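You operate a simulated robot arm through the tools that you are given. There is no shell and no other tool.

The job below is to be done with a simulated robot arm. You get a single attempt, and the scene is never put back.

Task
Shut down the grey bench: slider up, plate wiped, readout and tester off.
Fine: the run-out tester; wipe with the blue pad and put it back. What is to be rubbed or washed off counts as gone when no trace of it is left.

It is judged by the outcome, as a careful person would: the job done as asked, and still so three seconds after it is handed in. It fails if anything else is knocked over, pushed out of place, dropped, spilled or broken.

Robot
A 7-joint arm with a two-finger parallel gripper, fixed in place. Base frame: the origin is on the floor under the middle of its stand, x ahead of it, y to its left, z up. Readings come in m, rad, newtons and seconds.
With the tool pointing down near the work surface it reaches from about 0.3 to 0.7 m from the base axis. Its first joint turns from -1.152 to 1.152 rad. Payload 1.57 kg.
The TCP is the grasp point between the finger pads, 0.03 m short of the fingertips. In the tool frame z runs along the fingers and y along their closing line. The gripper opens to 0.11 m. The fingers are 0.024 m wide and 0.012 m thick; the gripper's body (0.048 by 0.112 m) begins 0.078 m behind the TCP.
Orientation is told as [roll, pitch, yaw] about the base's x, y, z axes, in that order, counted from this pose: with the fingers straight down and closing along the base's y, the tool's x points along the base's -x, its y along +y and its z along -z.

Tools
- The arm moves only by the tool move_arm. Its argument "motion" is a list of rows, each an object (a shift or turn left out is 0, a gripper value left out holds the last) with "dp": the shift along the tool's x, y, z in units of 500 mm (1.0 is 500 mm), a list of three; "rotation": the turn, a rotation vector about the tool's x, y, z in units of 180 degrees (1.0 is 180 degrees), a list of three; "claw": the finger opening in m, from 0 to 0.11. In form: [{"dp": [x, y, z], "rotation": [wx, wy, wz], "claw": claw}, ...]. A call has 1 to 20 rows; each row is the pose to reach, as a shift and turn from the pose commanded when the call began, along the tool's axes at that moment. A call with a number of a shift or a turn outside -1 to 1 is refused whole. Each row takes 0.2 s and may step no farther than 0.05 m and 0.15 rad from the row before; otherwise, or with a gripper value out of range, the whole call is refused. Where a pose cannot be reached the arm comes as near as it can. A force on the tool above 40 N (or 10 N above the force at the start of the call, whichever is more), or a blocked arm, ends the call early, and 0.2 s more pass. The fingers move at their own pace (about 0.108 m/s each) and stop on an object; they squeeze with about 40 N. The grip force told is the motor's: it shows also when the fingers shut on nothing. Time passes only in rows, and 0.2 s behind the last, so rows that repeat a pose let the fingers close. It gives the time, the measured TCP pose, the force on the tool (base axes), the opening and the grip force at its end, in the units of the frame above (readings bear some noise), with the torque about the TCP (base axes, N m) and any sound that the robot's microphone picked up.
- Cameras (640 x 400 px; columns grow to the right, rows downward): "scene" is fixed at [0.1577, -0.3824, 1.4096]; the picture's right is [0.86, -0.51, 0.00], its down [-0.27, -0.45, -0.85] and it looks along [0.44, 0.73, -0.52] (base axes); focal length 214 px, centre (320, 200). "wrist" rides on the gripper at [0.07, 0.016, -0.141] in the tool frame; the picture's right is [-0.23, 0.97, 0.00], its down [-0.86, -0.20, -0.48] and it looks along [-0.47, -0.11, 0.88] (tool axes); focal length 222 px, centre (320, 200). There is no depth. A picture from a camera that has moved, and an enlarged one, comes with that camera's place and axes in the base frame and with its lens.
- get_image(camera): a new picture of that camera. No time passes.
- enlarge(camera, box): a new picture of the part [left, top, right, bottom] of that camera's present view, enlarged. No time passes.
- sign_off(): hands the job in; it is judged then, once.

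Nothing tells you positions but the pictures and the camera data. Unless the task says otherwise, let go and move clear before handing in.

The tools are called as name(argument=value, ...) on one line, values as JSON. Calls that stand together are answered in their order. move_arm: Moves the arm, as the interface text tells. Its arguments: {"type":"object","properties":{"motion":{"type":"array","items":{"type":"object","properties":{"dp":{"type":"array","items":{"type":"number"}},"rotation":{"type":"array","items":{"type":"number"}},"claw":{"type":"number"}}}}},"required":["motion"]} The other tools are called the same way: get_image (camera) takes a picture; enlarge (camera, box) takes an enlarged picture of a part of a camera's view; sign_off () hands the job in.

At the start:

```text
t: 0.0
tcp_pos: [0.3365, -0.0832, 1.2644]
ee_rot: [0.001, 0.001, 0.0]
force: [0.3, -0.1, 0.5]
moment: [0.05, 0.02, 0.0]
finger_gap: 0.11
grip_force: 0.1
```

scene: 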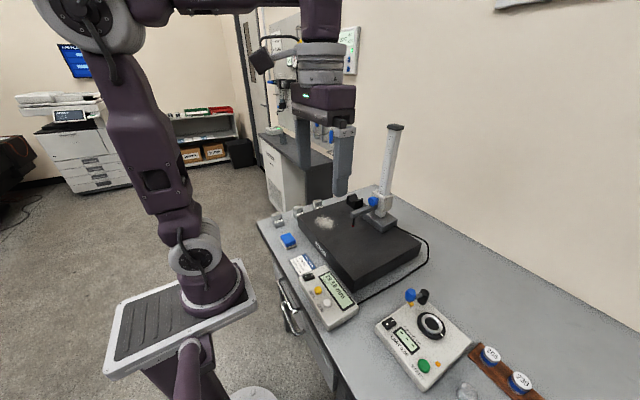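
wrist: 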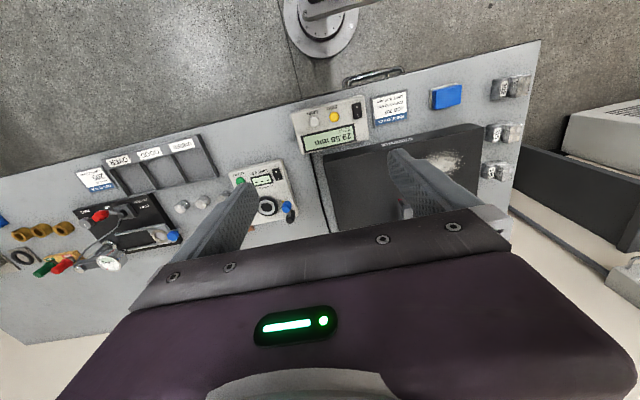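

I see a grey bench with a black granite plate carrying a height gauge (slider on a column), a readout, a blue pad, a tester box and more devices further right. I'll look closer before moving.

enlarge(camera="scene", box=[260, 180, 440, 300])

enlarge(camera="scene", box=[280, 240, 400, 340])

enlarge(camera="scene", box=[360, 270, 560, 400])

enlarge(camera="wrist", box=[220, 60, 540, 250])

enlarge(camera="wrist", box=[0, 120, 300, 300])

enlarge(camera="scene", box=[330, 110, 430, 240])

```text
3.33 times, centred on (350, 240) of scene
camera zoom: at [0.1577, -0.3824, 1.4096], right [0.86, -0.51, 0.0], down [-0.27, -0.45, -0.85], along [0.44, 0.73, -0.52], focal length 715 px, centre (220, 67)
```

zoom: 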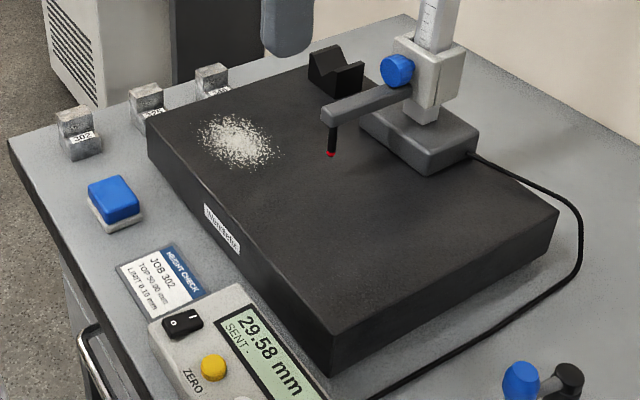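

```text
4.00 times, centred on (340, 290) of scene
camera zoom: at [0.1577, -0.3824, 1.4096], right [0.86, -0.51, 0.0], down [-0.27, -0.45, -0.85], along [0.44, 0.73, -0.52], focal length 858 px, centre (240, -160)
```

zoom: 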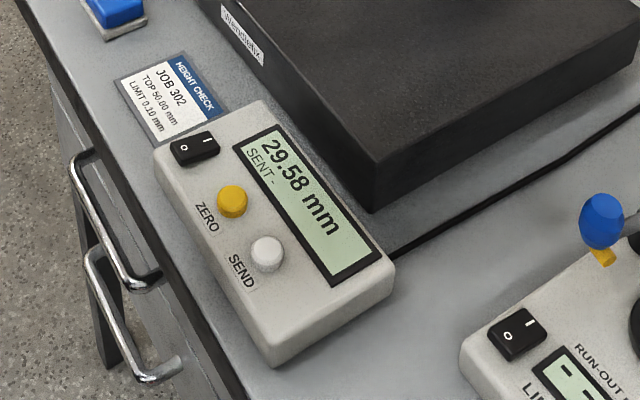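

```text
3.08 times, centred on (460, 335) of scene
camera zoom: at [0.1577, -0.3824, 1.4096], right [0.86, -0.51, 0.0], down [-0.27, -0.45, -0.85], along [0.44, 0.73, -0.52], focal length 660 px, centre (-111, -215)
```

zoom: 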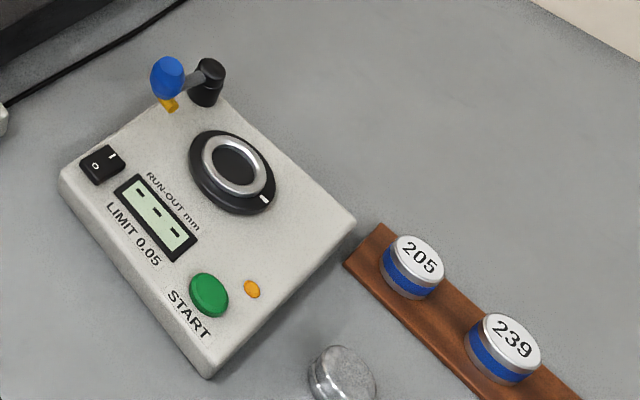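

```text
2.00 times, centred on (380, 155) of wrist
camera zoom: at [0.2663, -0.067, 1.4056], right [0.23, 0.97, 0.0], down [0.86, -0.2, 0.48], along [0.47, -0.11, -0.88], focal length 444 px, centre (200, 290)
```

zoom: 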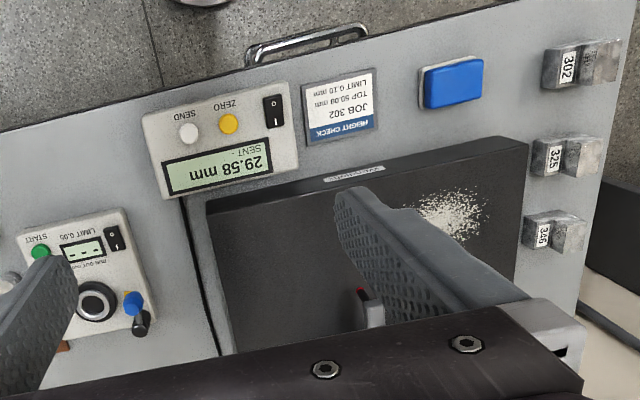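

```text
2.13 times, centred on (150, 210) of wrist
camera zoom: at [0.2663, -0.067, 1.4056], right [0.23, 0.97, 0.0], down [0.86, -0.2, 0.48], along [0.47, -0.11, -0.88], focal length 474 px, centre (683, 179)
```

zoom: 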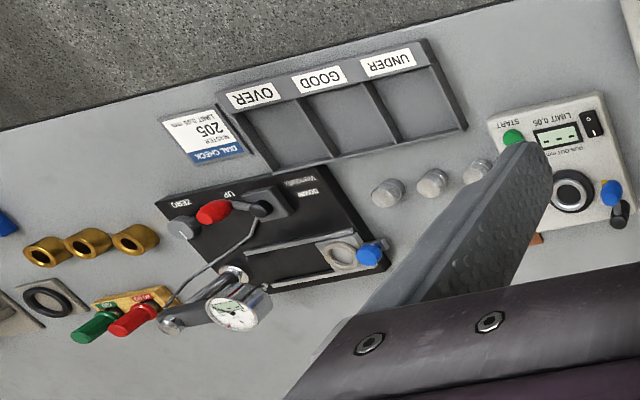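

```text
3.08 times, centred on (380, 175) of scene
camera zoom: at [0.1577, -0.3824, 1.4096], right [0.86, -0.51, 0.0], down [-0.27, -0.45, -0.85], along [0.44, 0.73, -0.52], focal length 660 px, centre (135, 277)
```

zoom: 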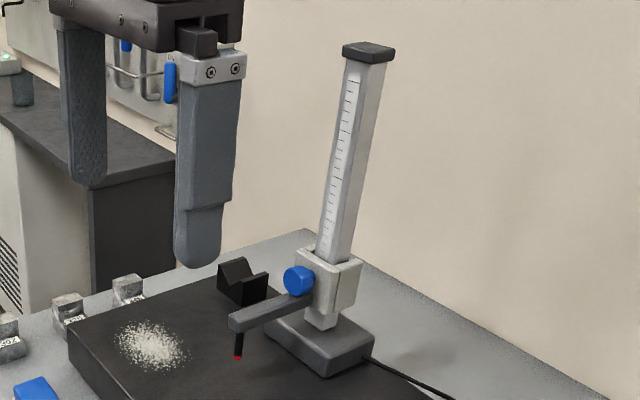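

The gauge column stands at about (0.69, 0.06), the pad at about (0.36, 0.19), the readout switch at (0.35, 0.0) and the tester switch at (0.45, -0.22). I'll move high over the left side for a better wrist view of the slider, powder and pad.

move_arm(motion=[{"dp": [-0.047, 0.069, 0.004]}, {"dp": [-0.094, 0.138, 0.008]}, {"dp": [-0.14, 0.207, 0.012]}, {"dp": [-0.187, 0.277, 0.016]}, {"dp": [-0.234, 0.347, 0.02]}, {"dp": [-0.28, 0.416, 0.024]}, {"dp": [-0.327, 0.486, 0.029]}])

get_image(camera="wrist")

get_image(camera="scene")

```text
t: 1.6
tcp_pos: [0.5011, 0.161, 1.2501]
ee_rot: [0.001, 0.001, 0.0]
force: [0.1, 0.6, 0.2]
moment: [-0.04, 0.0, 0.03]
finger_gap: 0.11
grip_force: 0.1
```

```text
taken
camera wrist: at [0.4305, 0.1768, 1.3917], right [0.23, 0.97, 0.0], down [0.85, -0.2, 0.48], along [0.47, -0.11, -0.88], focal length 222 px, centre (320, 200)
```

wrist: 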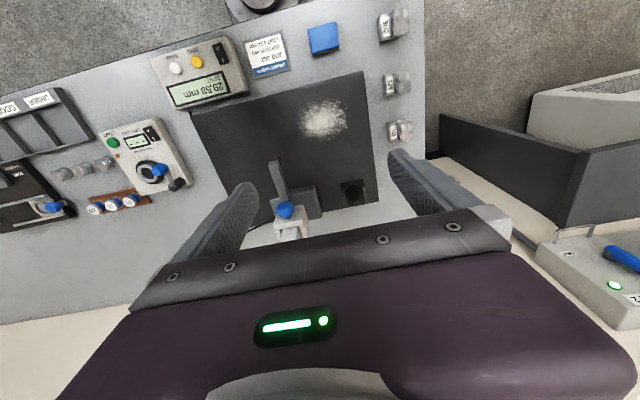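

```text
taken
```

scene: 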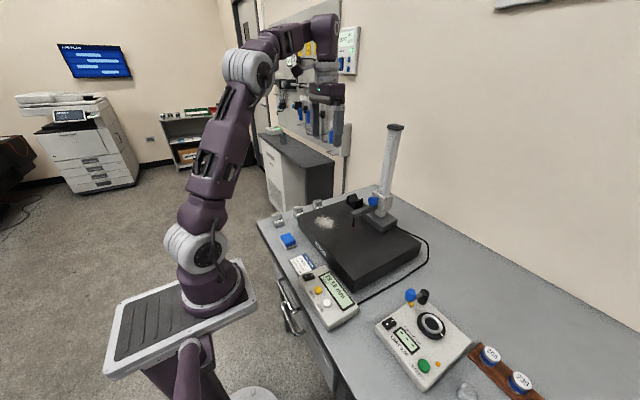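

enlarge(camera="wrist", box=[220, 130, 380, 250])

enlarge(camera="wrist", box=[150, 0, 420, 170])

enlarge(camera="scene", box=[330, 110, 440, 250])

enlarge(camera="scene", box=[340, 180, 420, 240])

enlarge(camera="wrist", box=[80, 100, 200, 220])

```text
3.33 times, centred on (300, 190) of wrist
camera zoom: at [0.4305, 0.1768, 1.3917], right [0.23, 0.97, 0.0], down [0.85, -0.2, 0.48], along [0.47, -0.11, -0.88], focal length 740 px, centre (387, 233)
```

zoom: 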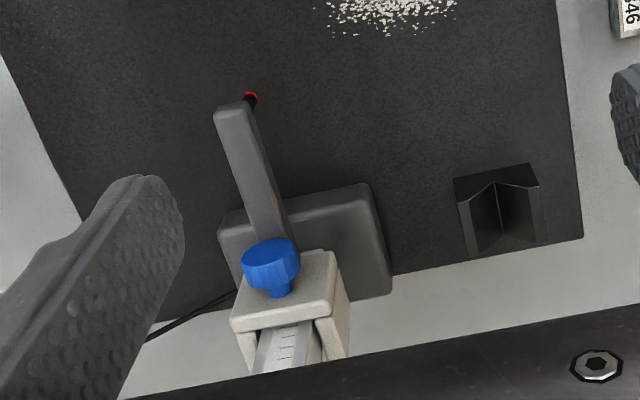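

```text
2.35 times, centred on (285, 85) of wrist
camera zoom: at [0.4305, 0.1768, 1.3917], right [0.23, 0.97, 0.0], down [0.85, -0.2, 0.48], along [0.47, -0.11, -0.88], focal length 523 px, centre (402, 471)
```

zoom: 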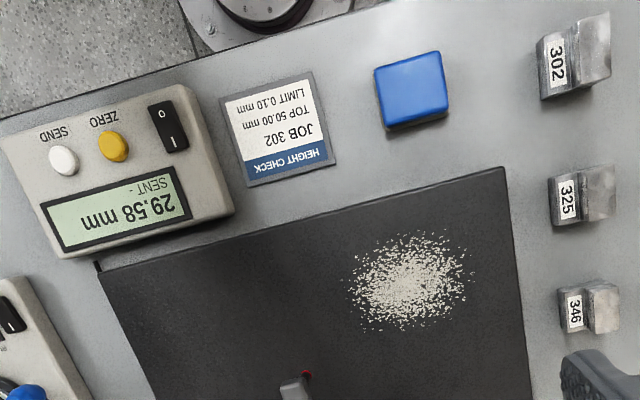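

```text
2.86 times, centred on (385, 180) of scene
camera zoom: at [0.1577, -0.3824, 1.4096], right [0.86, -0.51, 0.0], down [-0.27, -0.45, -0.85], along [0.44, 0.73, -0.52], focal length 613 px, centre (134, 257)
```

zoom: 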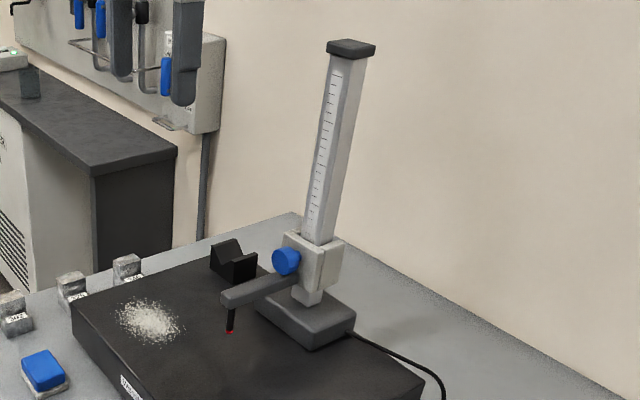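

```text
6.67 times, centred on (380, 210) of scene
camera zoom: at [0.1577, -0.3824, 1.4096], right [0.86, -0.51, 0.0], down [-0.27, -0.45, -0.85], along [0.44, 0.73, -0.52], focal length 1430 px, centre (-80, 133)
```

zoom: 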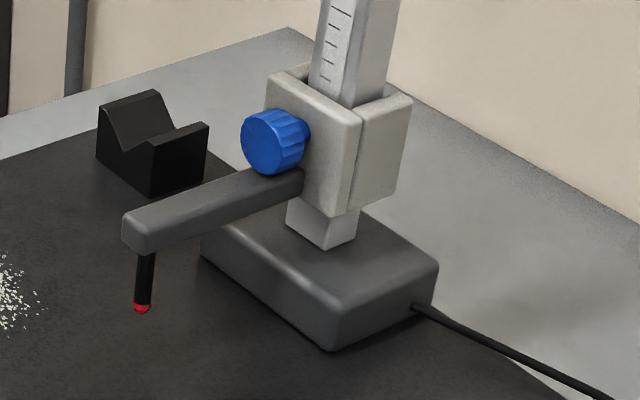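

```text
3.33 times, centred on (140, 160) of wrist
camera zoom: at [0.4305, 0.1768, 1.3917], right [0.23, 0.97, 0.0], down [0.85, -0.2, 0.48], along [0.47, -0.11, -0.88], focal length 740 px, centre (920, 333)
```

zoom: 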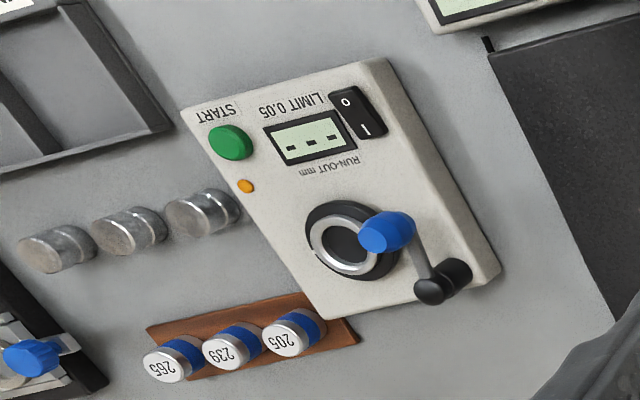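

The slider's blue knob is at roughly (0.635, 0.061, 1.022), facing the robot. I'll tilt the tool 60° forward and stand off in front of it to look along the approach.

move_arm(motion=[{"dp": [-0.002, -0.025, 0.035], "rotation": [0, -0.0417, 0]}, {"dp": [-0.004, -0.05, 0.07], "rotation": [0, -0.0833, 0]}, {"dp": [-0.004, -0.075, 0.105], "rotation": [0, -0.125, 0]}, {"dp": [-0.004, -0.1, 0.14], "rotation": [0, -0.1667, 0]}, {"dp": [-0.004, -0.125, 0.175], "rotation": [0, -0.2083, 0]}, {"dp": [-0.004, -0.15, 0.21], "rotation": [0, -0.25, 0]}, {"dp": [-0.004, -0.175, 0.245], "rotation": [0, -0.2917, 0]}, {"dp": [-0.004, -0.2, 0.28], "rotation": [0, -0.3333, 0]}])

get_image(camera="wrist")

get_image(camera="scene")

```text
t: 3.4
tcp_pos: [0.5218, 0.0792, 1.121]
ee_rot: [0.005, -1.044, -0.006]
force: [-0.1, 1.9, 0.2]
moment: [-0.03, -0.04, -0.03]
finger_gap: 0.1096
grip_force: 0.1
out of reach, approached as far as the arm can: row 6, 7, 8
```

```text
taken
camera wrist: at [0.3635, 0.0958, 1.1325], right [0.12, 0.97, 0.2], down [0.02, -0.2, 0.98], along [0.99, -0.11, -0.04], focal length 222 px, centre (320, 200)
```

wrist: 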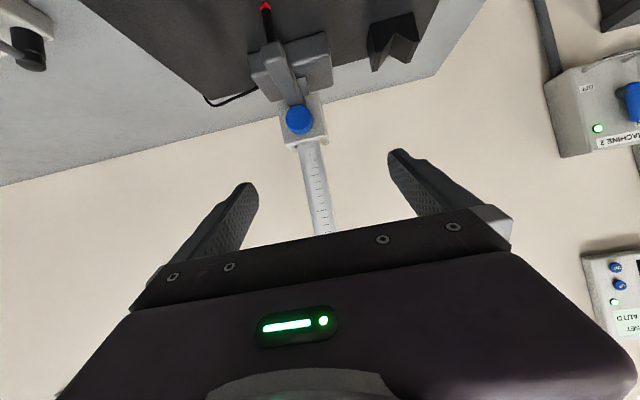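

```text
taken
```

scene: 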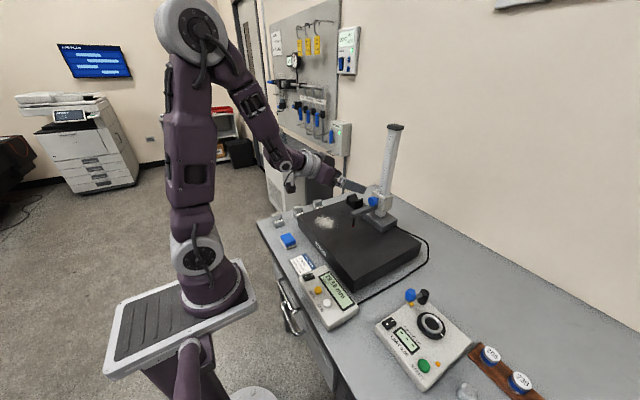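

enlarge(camera="wrist", box=[240, 0, 360, 160])

enlarge(camera="scene", box=[300, 140, 420, 240])

```text
2.50 times, centred on (300, 80) of wrist
camera zoom: at [0.3635, 0.0958, 1.1325], right [0.12, 0.97, 0.2], down [0.02, -0.2, 0.98], along [0.99, -0.11, -0.04], focal length 555 px, centre (370, 500)
```

zoom: 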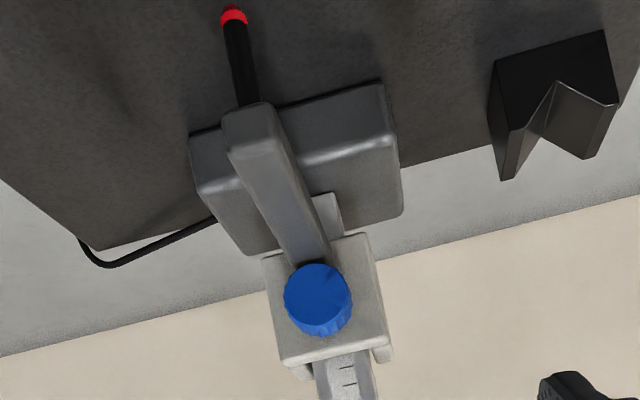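

```text
4.00 times, centred on (360, 190) of scene
camera zoom: at [0.1577, -0.3824, 1.4096], right [0.86, -0.51, 0.0], down [-0.27, -0.45, -0.85], along [0.44, 0.73, -0.52], focal length 858 px, centre (160, 240)
```

zoom: 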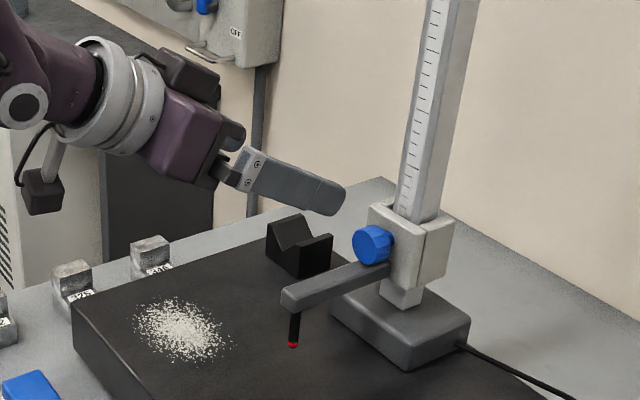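

The knob is confirmed at y ≈ 0.062 and the slider block is about 58 mm wide. The last rows were out of reach this close in, so I'll advance along the approach line and check the pose there.

move_arm(motion=[{"dp": [0.001, -0.01, 0.03]}, {"dp": [0.002, -0.02, 0.06]}, {"dp": [0.004, -0.034, 0.096]}])

get_image(camera="wrist")

```text
t: 4.2
tcp_pos: [0.5624, 0.0616, 1.0967]
ee_rot: [-0.001, -1.047, -0.001]
force: [0.1, -0.2, 0.6]
moment: [-0.03, 0.0, 0.03]
finger_gap: 0.11
grip_force: 0.1
```

```text
taken
camera wrist: at [0.4054, 0.0786, 1.1069], right [0.11, 0.97, 0.2], down [0.01, -0.2, 0.98], along [0.99, -0.11, -0.04], focal length 222 px, centre (320, 200)
```

wrist: 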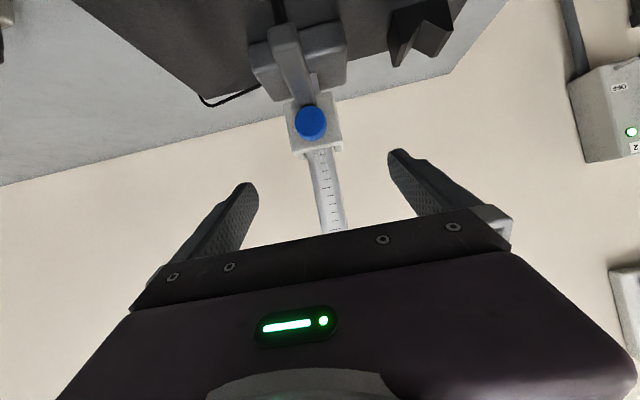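

enlarge(camera="wrist", box=[250, 70, 378, 150])

enlarge(camera="scene", box=[330, 160, 426, 240])

```text
5.00 times, centred on (314, 110) of wrist
camera zoom: at [0.4054, 0.0786, 1.1069], right [0.11, 0.97, 0.2], down [0.01, -0.2, 0.98], along [0.99, -0.11, -0.04], focal length 1111 px, centre (350, 650)
```

zoom: 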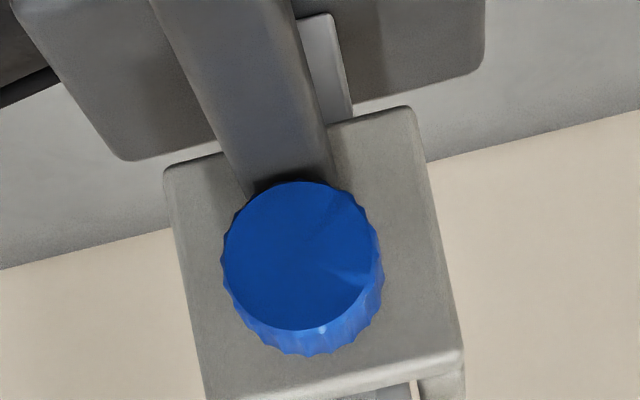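

```text
5.00 times, centred on (378, 200) of scene
camera zoom: at [0.1577, -0.3824, 1.4096], right [0.86, -0.51, 0.0], down [-0.27, -0.45, -0.85], along [0.44, 0.73, -0.52], focal length 1072 px, centre (30, 200)
```

zoom: 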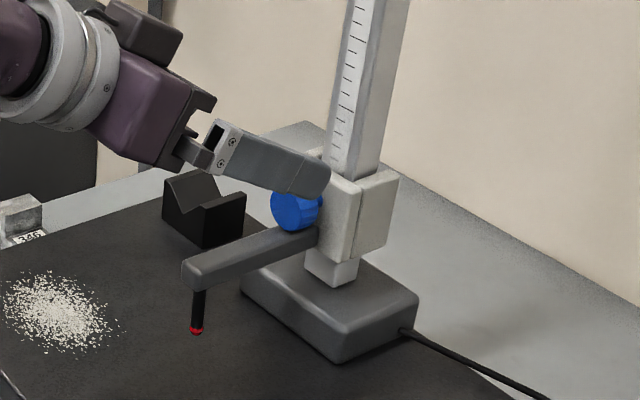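

The pose is reached exactly now. I'll slide the open fingers along either side of the slider block, then look before closing.

move_arm(motion=[{"dp": [0.006, 0, 0.052]}, {"dp": [0.012, -0.001, 0.105]}, {"dp": [0.018, -0.001, 0.157]}, {"dp": [0.025, -0.001, 0.21]}, {"dp": [0.031, -0.001, 0.262]}, {"dp": [0.031, -0.001, 0.262], "claw": 0.08}])

get_image(camera="wrist")

enlarge(camera="scene", box=[330, 160, 426, 240])

```text
t: 5.6
tcp_pos: [0.6689, 0.0629, 1.0171]
ee_rot: [0.001, -1.049, 0.0]
force: [-0.4, 0.2, 0.1]
moment: [0.0, 0.01, -0.02]
finger_gap: 0.0802
grip_force: 0.0
```

```text
taken
camera wrist: at [0.5106, 0.078, 1.0277], right [0.11, 0.97, 0.2], down [0.01, -0.2, 0.98], along [0.99, -0.11, -0.04], focal length 222 px, centre (320, 200)
```

wrist: 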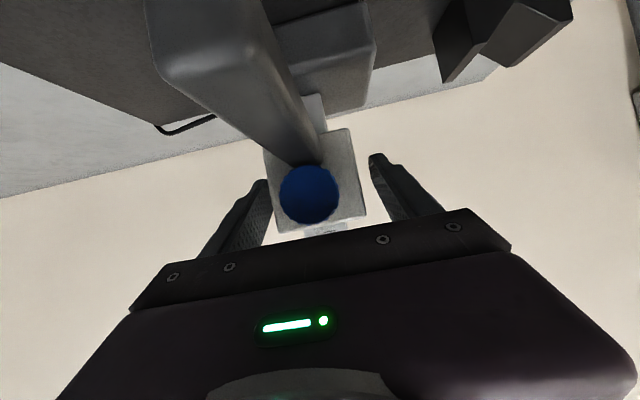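

```text
5.00 times, centred on (378, 200) of scene
camera zoom: at [0.1577, -0.3824, 1.4096], right [0.86, -0.51, 0.0], down [-0.27, -0.45, -0.85], along [0.44, 0.73, -0.52], focal length 1072 px, centre (30, 200)
```

zoom: 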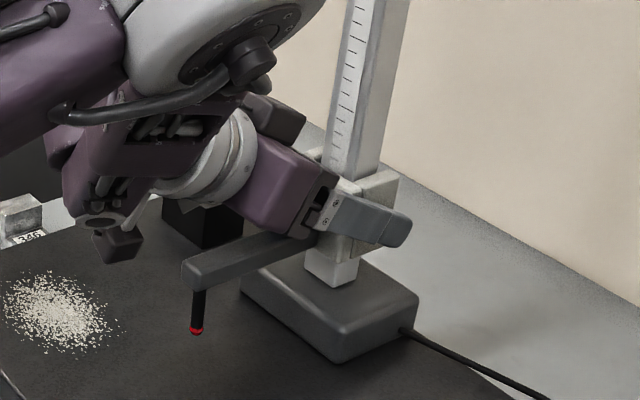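

enlarge(camera="wrist", box=[230, 120, 422, 240])

```text
3.33 times, centred on (326, 180) of wrist
camera zoom: at [0.5106, 0.078, 1.0277], right [0.11, 0.97, 0.2], down [0.01, -0.2, 0.98], along [0.99, -0.11, -0.04], focal length 740 px, centre (300, 267)
```

zoom: 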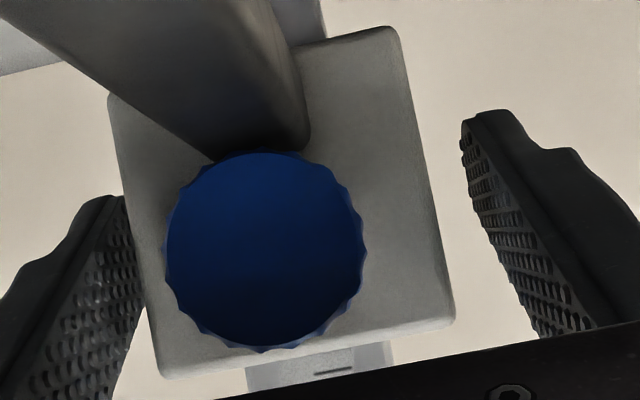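

move_arm(motion=[{"dp": [0, -0.002, 0], "claw": 0.068}, {"dp": [0, -0.002, 0], "claw": 0.066}])

enlarge(camera="wrist", box=[230, 120, 422, 240])

```text
t: 6.2
tcp_pos: [0.6674, 0.0614, 1.017]
ee_rot: [0.0, -1.047, 0.002]
force: [-0.3, 0.6, -0.1]
moment: [0.01, -0.01, -0.03]
finger_gap: 0.066
grip_force: 0.1
```

```text
3.33 times, centred on (326, 180) of wrist
camera zoom: at [0.5105, 0.0771, 1.0279], right [0.11, 0.97, 0.2], down [0.01, -0.2, 0.98], along [0.99, -0.11, -0.04], focal length 740 px, centre (300, 267)
```

zoom: 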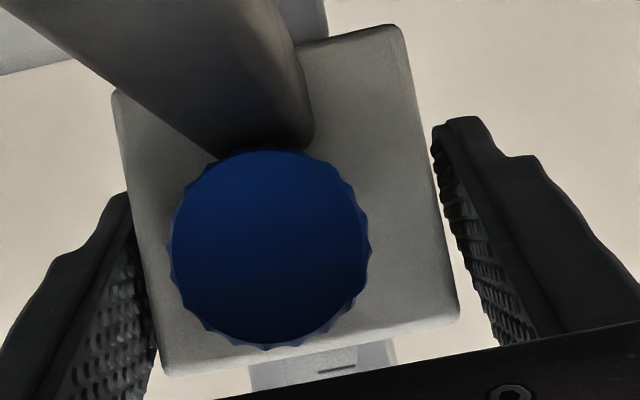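

move_arm(motion=[{"claw": 0.063}, {"claw": 0.061}])

```text
t: 6.8
tcp_pos: [0.6675, 0.0606, 1.0179]
ee_rot: [-0.001, -1.049, 0.0]
force: [-0.5, -0.3, 0.4]
moment: [0.01, 0.02, 0.04]
finger_gap: 0.0613
grip_force: 0.2
```

move_arm(motion=[{"claw": 0.059}, {"claw": 0.058}])

enlarge(camera="wrist", box=[230, 120, 422, 240])

```text
t: 7.4
tcp_pos: [0.6667, 0.0611, 1.0167]
ee_rot: [0.002, -1.047, -0.002]
force: [0.2, -3.0, -0.6]
moment: [0.08, -0.02, 0.02]
finger_gap: 0.0607
grip_force: 1.1
```

```text
3.33 times, centred on (326, 180) of wrist
camera zoom: at [0.5106, 0.0768, 1.0279], right [0.11, 0.97, 0.2], down [0.01, -0.2, 0.98], along [0.99, -0.11, -0.04], focal length 740 px, centre (300, 267)
```

zoom: 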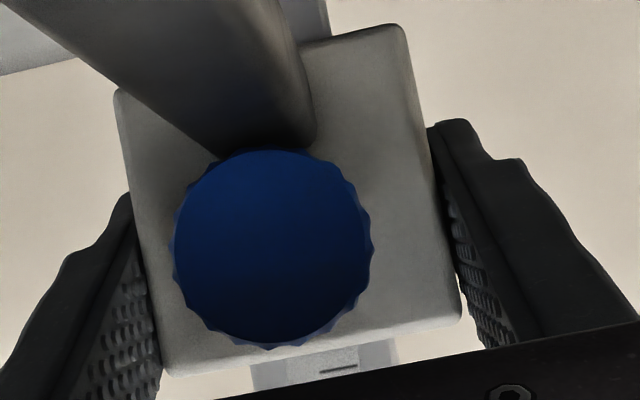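

move_arm(motion=[{"dp": [0, -0.001, 0]}, {"dp": [0, -0.001, 0]}])

```text
t: 8.0
tcp_pos: [0.6687, 0.0594, 1.0172]
ee_rot: [-0.001, -1.047, 0.001]
force: [0.5, -3.2, 0.0]
moment: [0.0, -0.08, 0.07]
finger_gap: 0.0603
grip_force: 0.9
```

move_arm(motion=[{"dp": [0, -0.002, 0]}, {"dp": [0, -0.002, 0]}])

```text
t: 8.6
tcp_pos: [0.6677, 0.0605, 1.0173]
ee_rot: [-0.001, -1.047, 0.001]
force: [1.6, 1.0, 0.4]
moment: [-0.31, 0.5, -0.37]
finger_gap: 0.0602
grip_force: 42.6
```

The grip on the slider is centred and firm (42 N, almost no side force). I'll try lifting it a little, straight up.

move_arm(motion=[{"dp": [-0.0087, 0, -0.005], "claw": 0.056}, {"dp": [-0.0173, 0, -0.01], "claw": 0.056}])

enlarge(camera="scene", box=[290, 160, 426, 320])

```text
t: 9.2
tcp_pos: [0.6673, 0.06, 1.0267]
ee_rot: [0.001, -1.046, 0.001]
force: [4.2, 7.3, -3.3]
moment: [-0.86, -0.18, -0.9]
finger_gap: 0.0603
grip_force: 45.0
```

```text
2.50 times, centred on (358, 240) of scene
camera zoom: at [0.1579, -0.3822, 1.4096], right [0.86, -0.51, 0.0], down [-0.27, -0.45, -0.85], along [0.44, 0.73, -0.52], focal length 536 px, centre (225, 100)
```

zoom: 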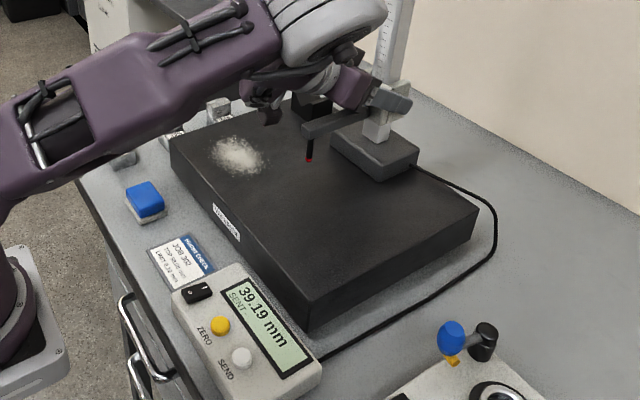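

The readout climbed from 29.58 to 39.19 mm, so the slider moves freely. I'll continue upwards in stages, watching forces.

move_arm(motion=[{"dp": [-0.0173, 0.001, -0.01]}, {"dp": [-0.0346, 0.001, -0.02]}, {"dp": [-0.0519, 0.001, -0.03]}])

```text
t: 10.0
tcp_pos: [0.6681, 0.0604, 1.0575]
ee_rot: [-0.001, -1.046, -0.001]
force: [10.6, 6.0, -3.4]
moment: [-0.26, 0.12, -0.72]
finger_gap: 0.0601
grip_force: 44.6
```

move_arm(motion=[{"dp": [-0.002, 0.002, 0.0034]}, {"dp": [-0.002, 0.002, 0.0034]}])

```text
t: 10.6
tcp_pos: [0.6683, 0.0598, 1.0578]
ee_rot: [0.001, -1.044, 0.0]
force: [-32.6, -9.3, 0.0]
moment: [0.27, -0.05, 0.43]
finger_gap: 0.06
grip_force: 45.4
```

move_arm(motion=[{"dp": [0.0015, -0.0012, -0.0026]}, {"dp": [0.0015, -0.0012, -0.0026]}])

```text
t: 11.2
tcp_pos: [0.6683, 0.0604, 1.059]
ee_rot: [-0.001, -1.047, 0.0]
force: [-12.4, -7.4, -4.0]
moment: [0.0, 1.34, 0.64]
finger_gap: 0.0599
grip_force: 44.5
```

move_arm(motion=[{"dp": [0.0007, -0.001, -0.0012]}, {"dp": [0.0007, -0.001, -0.0012]}])

```text
t: 11.8
tcp_pos: [0.6679, 0.0599, 1.0583]
ee_rot: [0.0, -1.05, 0.0]
force: [5.5, -1.7, -1.4]
moment: [-0.06, 1.34, -0.21]
finger_gap: 0.0597
grip_force: 44.4
```

move_arm(motion=[{"dp": [-0.029, 0, -0.0164]}, {"dp": [-0.0581, 0, -0.0327]}, {"dp": [-0.0871, 0, -0.0491]}])

enlarge(camera="scene", box=[290, 110, 426, 320])

```text
t: 12.6
tcp_pos: [0.6682, 0.0596, 1.1075]
ee_rot: [-0.001, -1.047, 0.001]
force: [-1.7, 3.5, -3.0]
moment: [-0.58, -0.53, -1.05]
finger_gap: 0.0602
grip_force: 44.9
```

```text
1.90 times, centred on (358, 215) of scene
camera zoom: at [0.1577, -0.3823, 1.4096], right [0.86, -0.51, 0.0], down [-0.27, -0.45, -0.85], along [0.44, 0.73, -0.52], focal length 408 px, centre (248, 171)
```

zoom: 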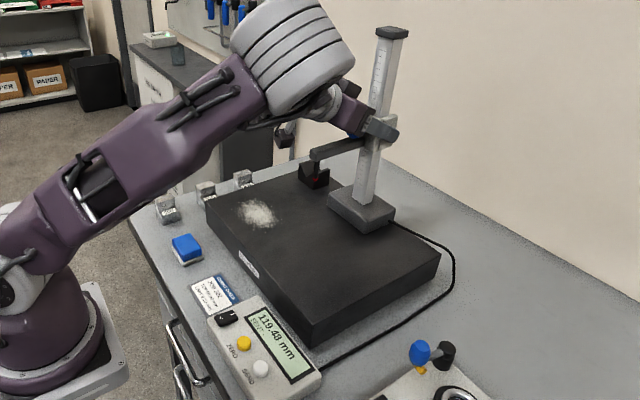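

move_arm(motion=[{"dp": [-0.0288, 0, -0.0167]}, {"dp": [-0.0577, 0.0, -0.0333]}, {"dp": [-0.0866, 0.0, -0.05]}])

enlarge(camera="scene", box=[310, 100, 430, 220])

```text
t: 13.4
tcp_pos: [0.6688, 0.0607, 1.1573]
ee_rot: [-0.001, -1.045, 0.003]
force: [-10.6, 4.3, -3.2]
moment: [-0.24, -0.2, -1.47]
finger_gap: 0.06
grip_force: 45.2
```

```text
3.33 times, centred on (370, 160) of scene
camera zoom: at [0.1574, -0.3822, 1.4097], right [0.86, -0.51, 0.0], down [-0.27, -0.45, -0.85], along [0.44, 0.73, -0.52], focal length 715 px, centre (153, 333)
```

zoom: 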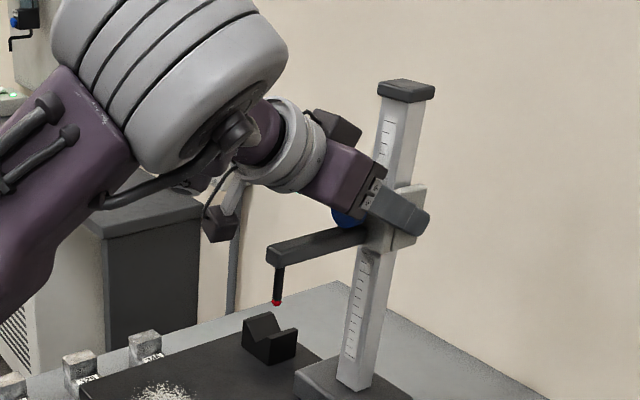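

move_arm(motion=[{"dp": [-0.0284, 0, -0.0176]}, {"dp": [-0.0573, 0.0005, -0.0342]}, {"dp": [-0.0688, 0.0005, -0.0409]}])

enlarge(camera="scene", box=[310, 100, 430, 220])

enlarge(camera="scene", box=[290, 240, 370, 330])

```text
t: 14.2
tcp_pos: [0.6698, 0.0601, 1.1969]
ee_rot: [-0.001, -1.045, 0.001]
force: [1.5, -1.7, -9.0]
moment: [0.1, -0.67, 0.22]
finger_gap: 0.0597
grip_force: 25.0
```

```text
3.33 times, centred on (370, 160) of scene
camera zoom: at [0.1579, -0.3825, 1.4096], right [0.86, -0.51, 0.0], down [-0.27, -0.45, -0.85], along [0.44, 0.73, -0.52], focal length 715 px, centre (153, 333)
```

zoom: 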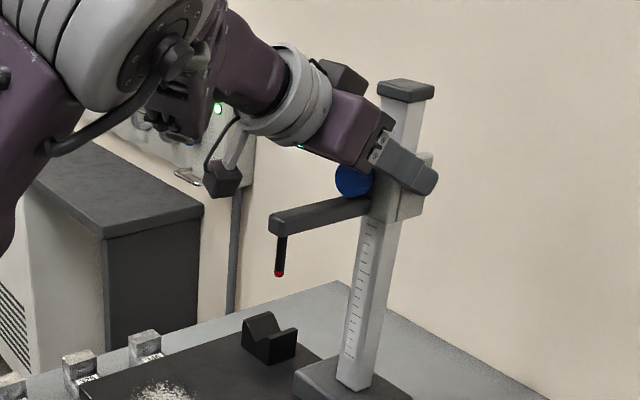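

```text
4.44 times, centred on (330, 285) of scene
camera zoom: at [0.1579, -0.3825, 1.4096], right [0.86, -0.51, 0.0], down [-0.27, -0.45, -0.85], along [0.44, 0.73, -0.52], focal length 953 px, centre (276, -178)
```

zoom: 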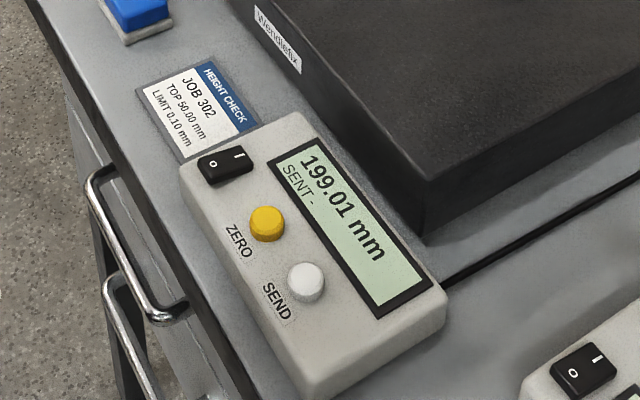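

get_image(camera="wrist")

enlarge(camera="scene", box=[360, 110, 440, 180])

```text
taken
camera wrist: at [0.5109, 0.0764, 1.2076], right [0.11, 0.97, 0.2], down [0.01, -0.2, 0.98], along [0.99, -0.11, -0.04], focal length 222 px, centre (320, 200)
```

wrist: 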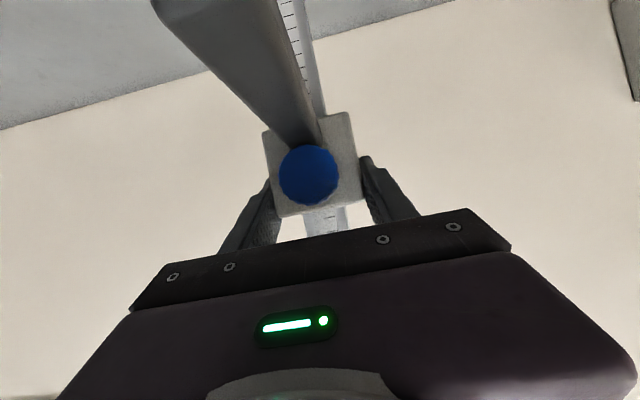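

```text
5.71 times, centred on (400, 145) of scene
camera zoom: at [0.1579, -0.3825, 1.4096], right [0.86, -0.51, 0.0], down [-0.27, -0.45, -0.85], along [0.44, 0.73, -0.52], focal length 1226 px, centre (-137, 514)
```

zoom: 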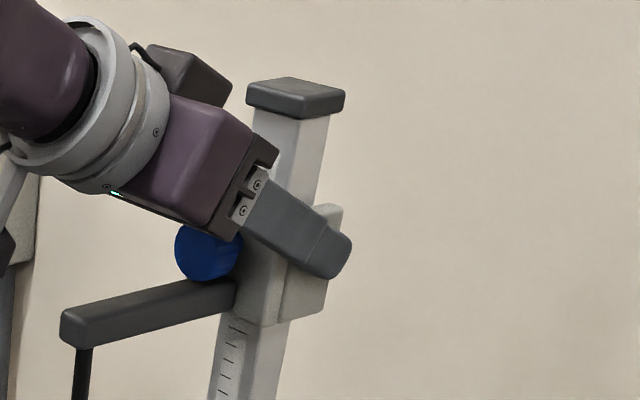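

move_arm(motion=[{"dp": [-0.0035, 0, -0.002]}, {"dp": [-0.007, 0.0, -0.004]}, {"dp": [-0.007, 0.0, -0.004]}])

enlarge(camera="scene", box=[290, 240, 370, 330])

```text
t: 15.0
tcp_pos: [0.6678, 0.061, 1.1993]
ee_rot: [0.001, -1.043, -0.001]
force: [-2.0, -0.6, -32.8]
moment: [-0.27, 0.28, 0.04]
finger_gap: 0.0593
grip_force: 45.6
```

```text
4.44 times, centred on (330, 285) of scene
camera zoom: at [0.1583, -0.3824, 1.4095], right [0.86, -0.51, 0.0], down [-0.27, -0.45, -0.85], along [0.44, 0.73, -0.52], focal length 953 px, centre (276, -178)
```

zoom: 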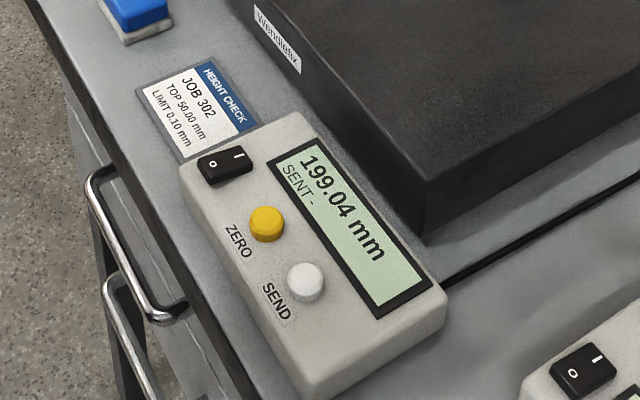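

The slider is at its top stop: 33 N up only changed the reading from 199.01 to 199.04. I'll ease off the lift force and open the fingers.

move_arm(motion=[{"dp": [0.0035, 0, 0.002]}, {"dp": [0.0035, 0.0, 0.002], "claw": 0.066}, {"dp": [0.0035, 0.0, 0.002], "claw": 0.075}])

enlarge(camera="scene", box=[290, 240, 370, 330])

enlarge(camera="scene", box=[310, 100, 430, 220])

```text
t: 15.8
tcp_pos: [0.669, 0.0604, 1.2006]
ee_rot: [0.001, -1.05, 0.0]
force: [0.6, 0.5, -0.1]
moment: [0.02, 0.01, 0.01]
finger_gap: 0.0753
grip_force: 0.0
```

```text
4.44 times, centred on (330, 285) of scene
camera zoom: at [0.1577, -0.3824, 1.4096], right [0.86, -0.51, 0.0], down [-0.27, -0.45, -0.85], along [0.44, 0.73, -0.52], focal length 953 px, centre (276, -178)
```

zoom: 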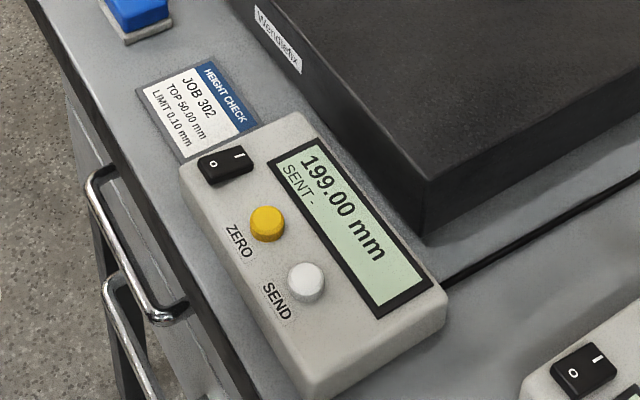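

```text
3.33 times, centred on (370, 160) of scene
camera zoom: at [0.1577, -0.3824, 1.4096], right [0.86, -0.51, 0.0], down [-0.27, -0.45, -0.85], along [0.44, 0.73, -0.52], focal length 715 px, centre (153, 333)
```

zoom: 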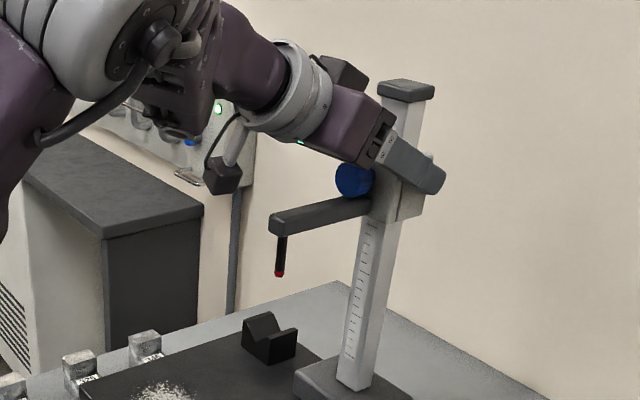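

Slider holds at 199.00 mm with the fingers open. I'll back out along the approach line.

move_arm(motion=[{"dp": [0, 0, -0.02], "claw": 0.11}, {"dp": [0, 0, -0.07]}, {"dp": [0, 0, -0.14]}, {"dp": [0, 0, -0.21]}, {"dp": [0, 0, -0.26]}])

```text
t: 17.0
tcp_pos: [0.5557, 0.059, 1.2629]
ee_rot: [-0.001, -1.046, -0.001]
force: [0.5, -0.5, 0.0]
moment: [0.04, 0.0, -0.04]
finger_gap: 0.1098
grip_force: 0.0
```

move_arm(motion=[{"dp": [0.0075, 0.033, -0.013], "rotation": [0, 0.0417, 0]}, {"dp": [0.015, 0.066, -0.026], "rotation": [0, 0.0833, 0]}, {"dp": [0.0225, 0.099, -0.039], "rotation": [0, 0.125, 0]}, {"dp": [0.03, 0.132, -0.052], "rotation": [0, 0.1667, 0]}, {"dp": [0.0375, 0.165, -0.065], "rotation": [0, 0.2083, 0]}, {"dp": [0.045, 0.198, -0.078], "rotation": [0, 0.25, 0]}, {"dp": [0.0525, 0.231, -0.091], "rotation": [0, 0.2917, 0]}, {"dp": [0.06, 0.262, -0.104], "rotation": [0, 0.3333, 0]}])

```text
t: 18.8
tcp_pos: [0.4957, 0.1908, 1.2639]
ee_rot: [0.0, 0.001, 0.002]
force: [0.3, 0.6, -0.4]
moment: [-0.02, -0.01, -0.02]
finger_gap: 0.1099
grip_force: 0.0
```

move_arm(motion=[{"dp": [0.042, 0, 0.074]}, {"dp": [0.085, 0, 0.147]}, {"dp": [0.127, 0, 0.22]}, {"dp": [0.17, 0, 0.294]}, {"dp": [0.212, 0, 0.368]}])

get_image(camera="wrist")

get_image(camera="scene")

```text
t: 20.0
tcp_pos: [0.3894, 0.1909, 1.0789]
ee_rot: [-0.001, 0.0, -0.001]
force: [-0.2, -0.4, -0.1]
moment: [0.0, 0.02, 0.0]
finger_gap: 0.11
grip_force: 0.0
```

```text
taken
camera wrist: at [0.3183, 0.2069, 1.2211], right [0.23, 0.97, 0.0], down [0.86, -0.2, 0.48], along [0.47, -0.11, -0.88], focal length 222 px, centre (320, 200)
```

wrist: 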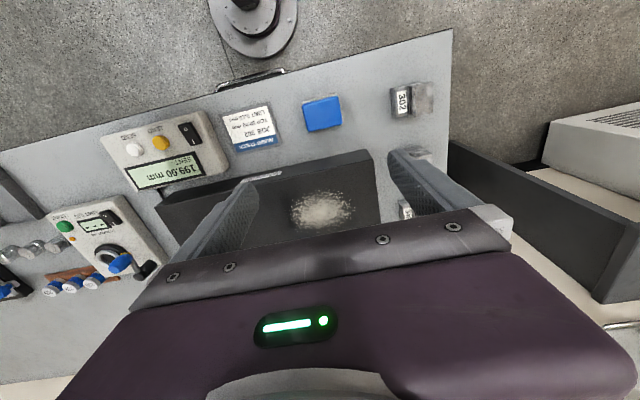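

```text
taken
```

scene: 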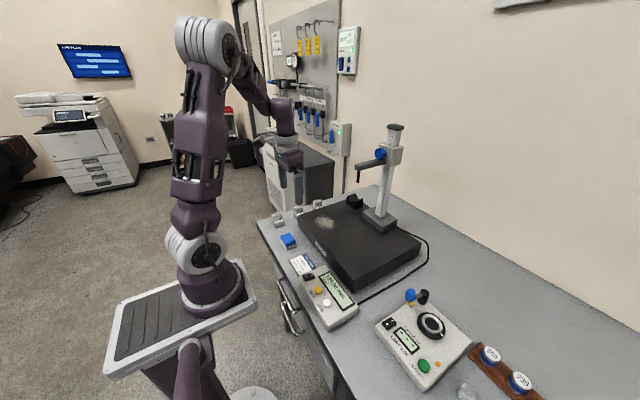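

enlarge(camera="wrist", box=[270, 70, 390, 150])

enlarge(camera="wrist", box=[250, 150, 410, 250])

enlarge(camera="scene", box=[260, 200, 340, 260])

enlarge(camera="wrist", box=[150, 110, 230, 170])

```text
5.00 times, centred on (330, 110) of wrist
camera zoom: at [0.3183, 0.2069, 1.2211], right [0.23, 0.97, 0.0], down [0.86, -0.2, 0.48], along [0.47, -0.11, -0.88], focal length 1111 px, centre (270, 650)
```

zoom: 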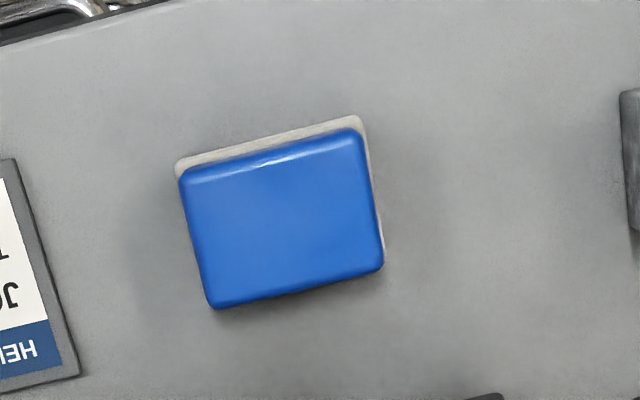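

```text
4.00 times, centred on (330, 200) of wrist
camera zoom: at [0.3183, 0.2069, 1.2211], right [0.23, 0.97, 0.0], down [0.86, -0.2, 0.48], along [0.47, -0.11, -0.88], focal length 888 px, centre (280, 200)
```

zoom: 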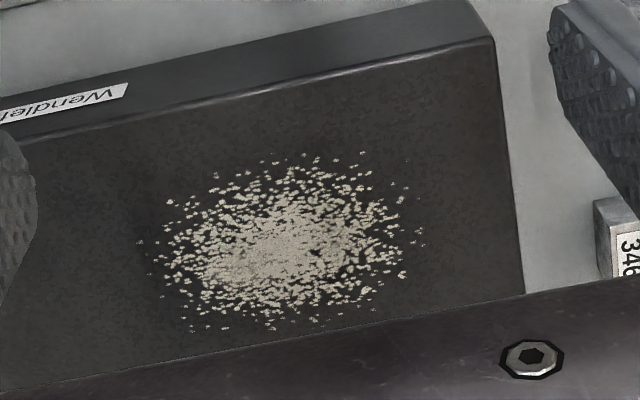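

```text
6.67 times, centred on (300, 230) of scene
camera zoom: at [0.1577, -0.3824, 1.4096], right [0.86, -0.51, 0.0], down [-0.27, -0.45, -0.85], along [0.44, 0.73, -0.52], focal length 1430 px, centre (453, 0)
```

zoom: 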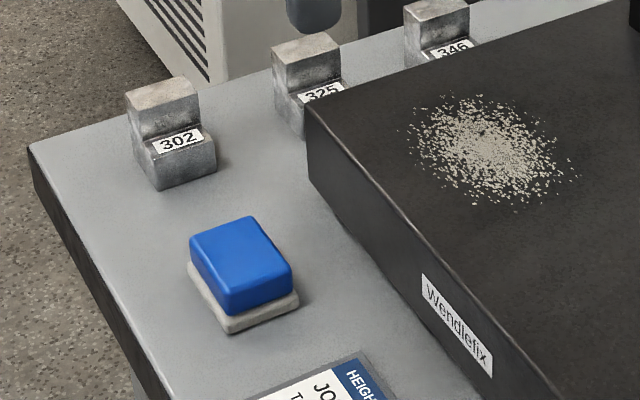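

```text
6.67 times, centred on (190, 140) of wrist
camera zoom: at [0.3183, 0.2069, 1.2211], right [0.23, 0.97, 0.0], down [0.86, -0.2, 0.48], along [0.47, -0.11, -0.88], focal length 1481 px, centre (1187, 600)
```

zoom: 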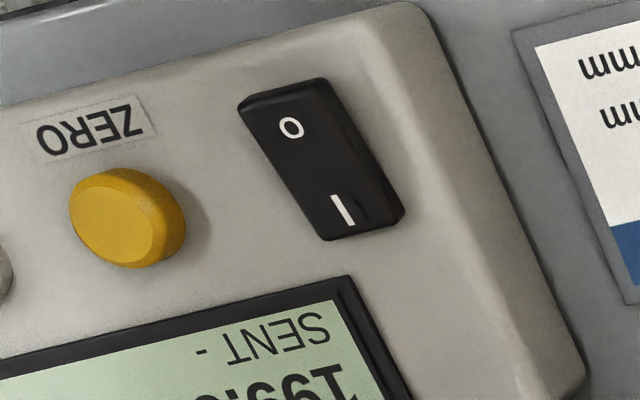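

The pad sits axis-aligned at about (0.364, 0.200), top z ≈ 0.870, about 52 mm along y; the plate top is at z ≈ 0.914 and the bench at ≈ 0.848. I'll descend to just above the pad and check alignment.

move_arm(motion=[{"dp": [0.017, 0.006, 0.086]}, {"dp": [0.034, 0.012, 0.172]}, {"dp": [0.051, 0.018, 0.25]}, {"dp": [0.051, 0.018, 0.29]}])

get_image(camera="wrist")

enlarge(camera="scene", box=[250, 190, 346, 250])

```text
t: 21.0
tcp_pos: [0.3641, 0.1999, 0.9341]
ee_rot: [0.0, 0.0, 0.001]
force: [-0.1, 0.4, -0.1]
moment: [0.0, -0.01, 0.01]
finger_gap: 0.1098
grip_force: 0.0
```

```text
taken
camera wrist: at [0.2942, 0.2159, 1.0767], right [0.23, 0.97, 0.0], down [0.86, -0.2, 0.48], along [0.47, -0.11, -0.88], focal length 222 px, centre (320, 200)
```

wrist: 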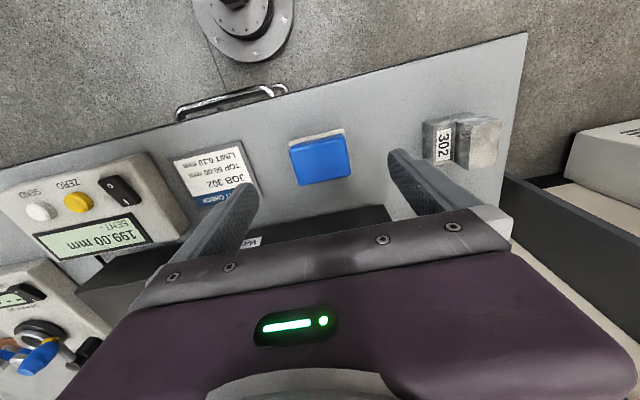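

```text
6.67 times, centred on (298, 220) of scene
camera zoom: at [0.1577, -0.3824, 1.4096], right [0.86, -0.51, 0.0], down [-0.27, -0.45, -0.85], along [0.44, 0.73, -0.52], focal length 1430 px, centre (467, 67)
```

zoom: 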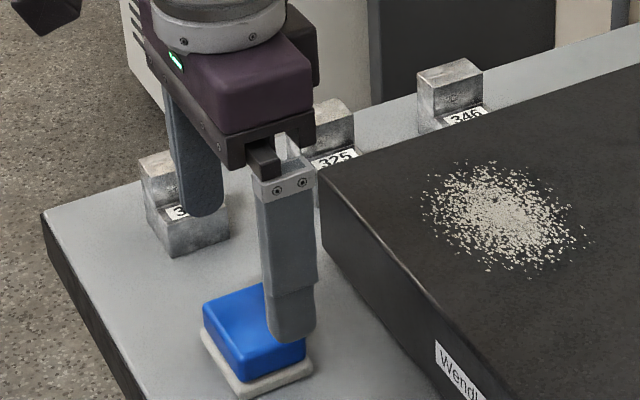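

enlarge(camera="wrist", box=[256, 110, 384, 190])

```text
5.00 times, centred on (320, 150) of wrist
camera zoom: at [0.2942, 0.2159, 1.0767], right [0.23, 0.97, 0.0], down [0.86, -0.2, 0.48], along [0.47, -0.11, -0.88], focal length 1111 px, centre (320, 450)
```

zoom: 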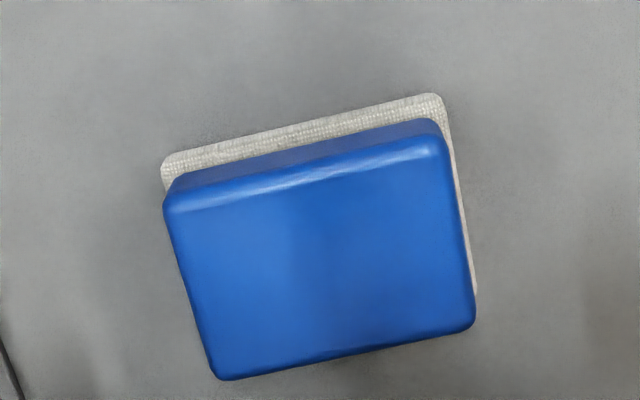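

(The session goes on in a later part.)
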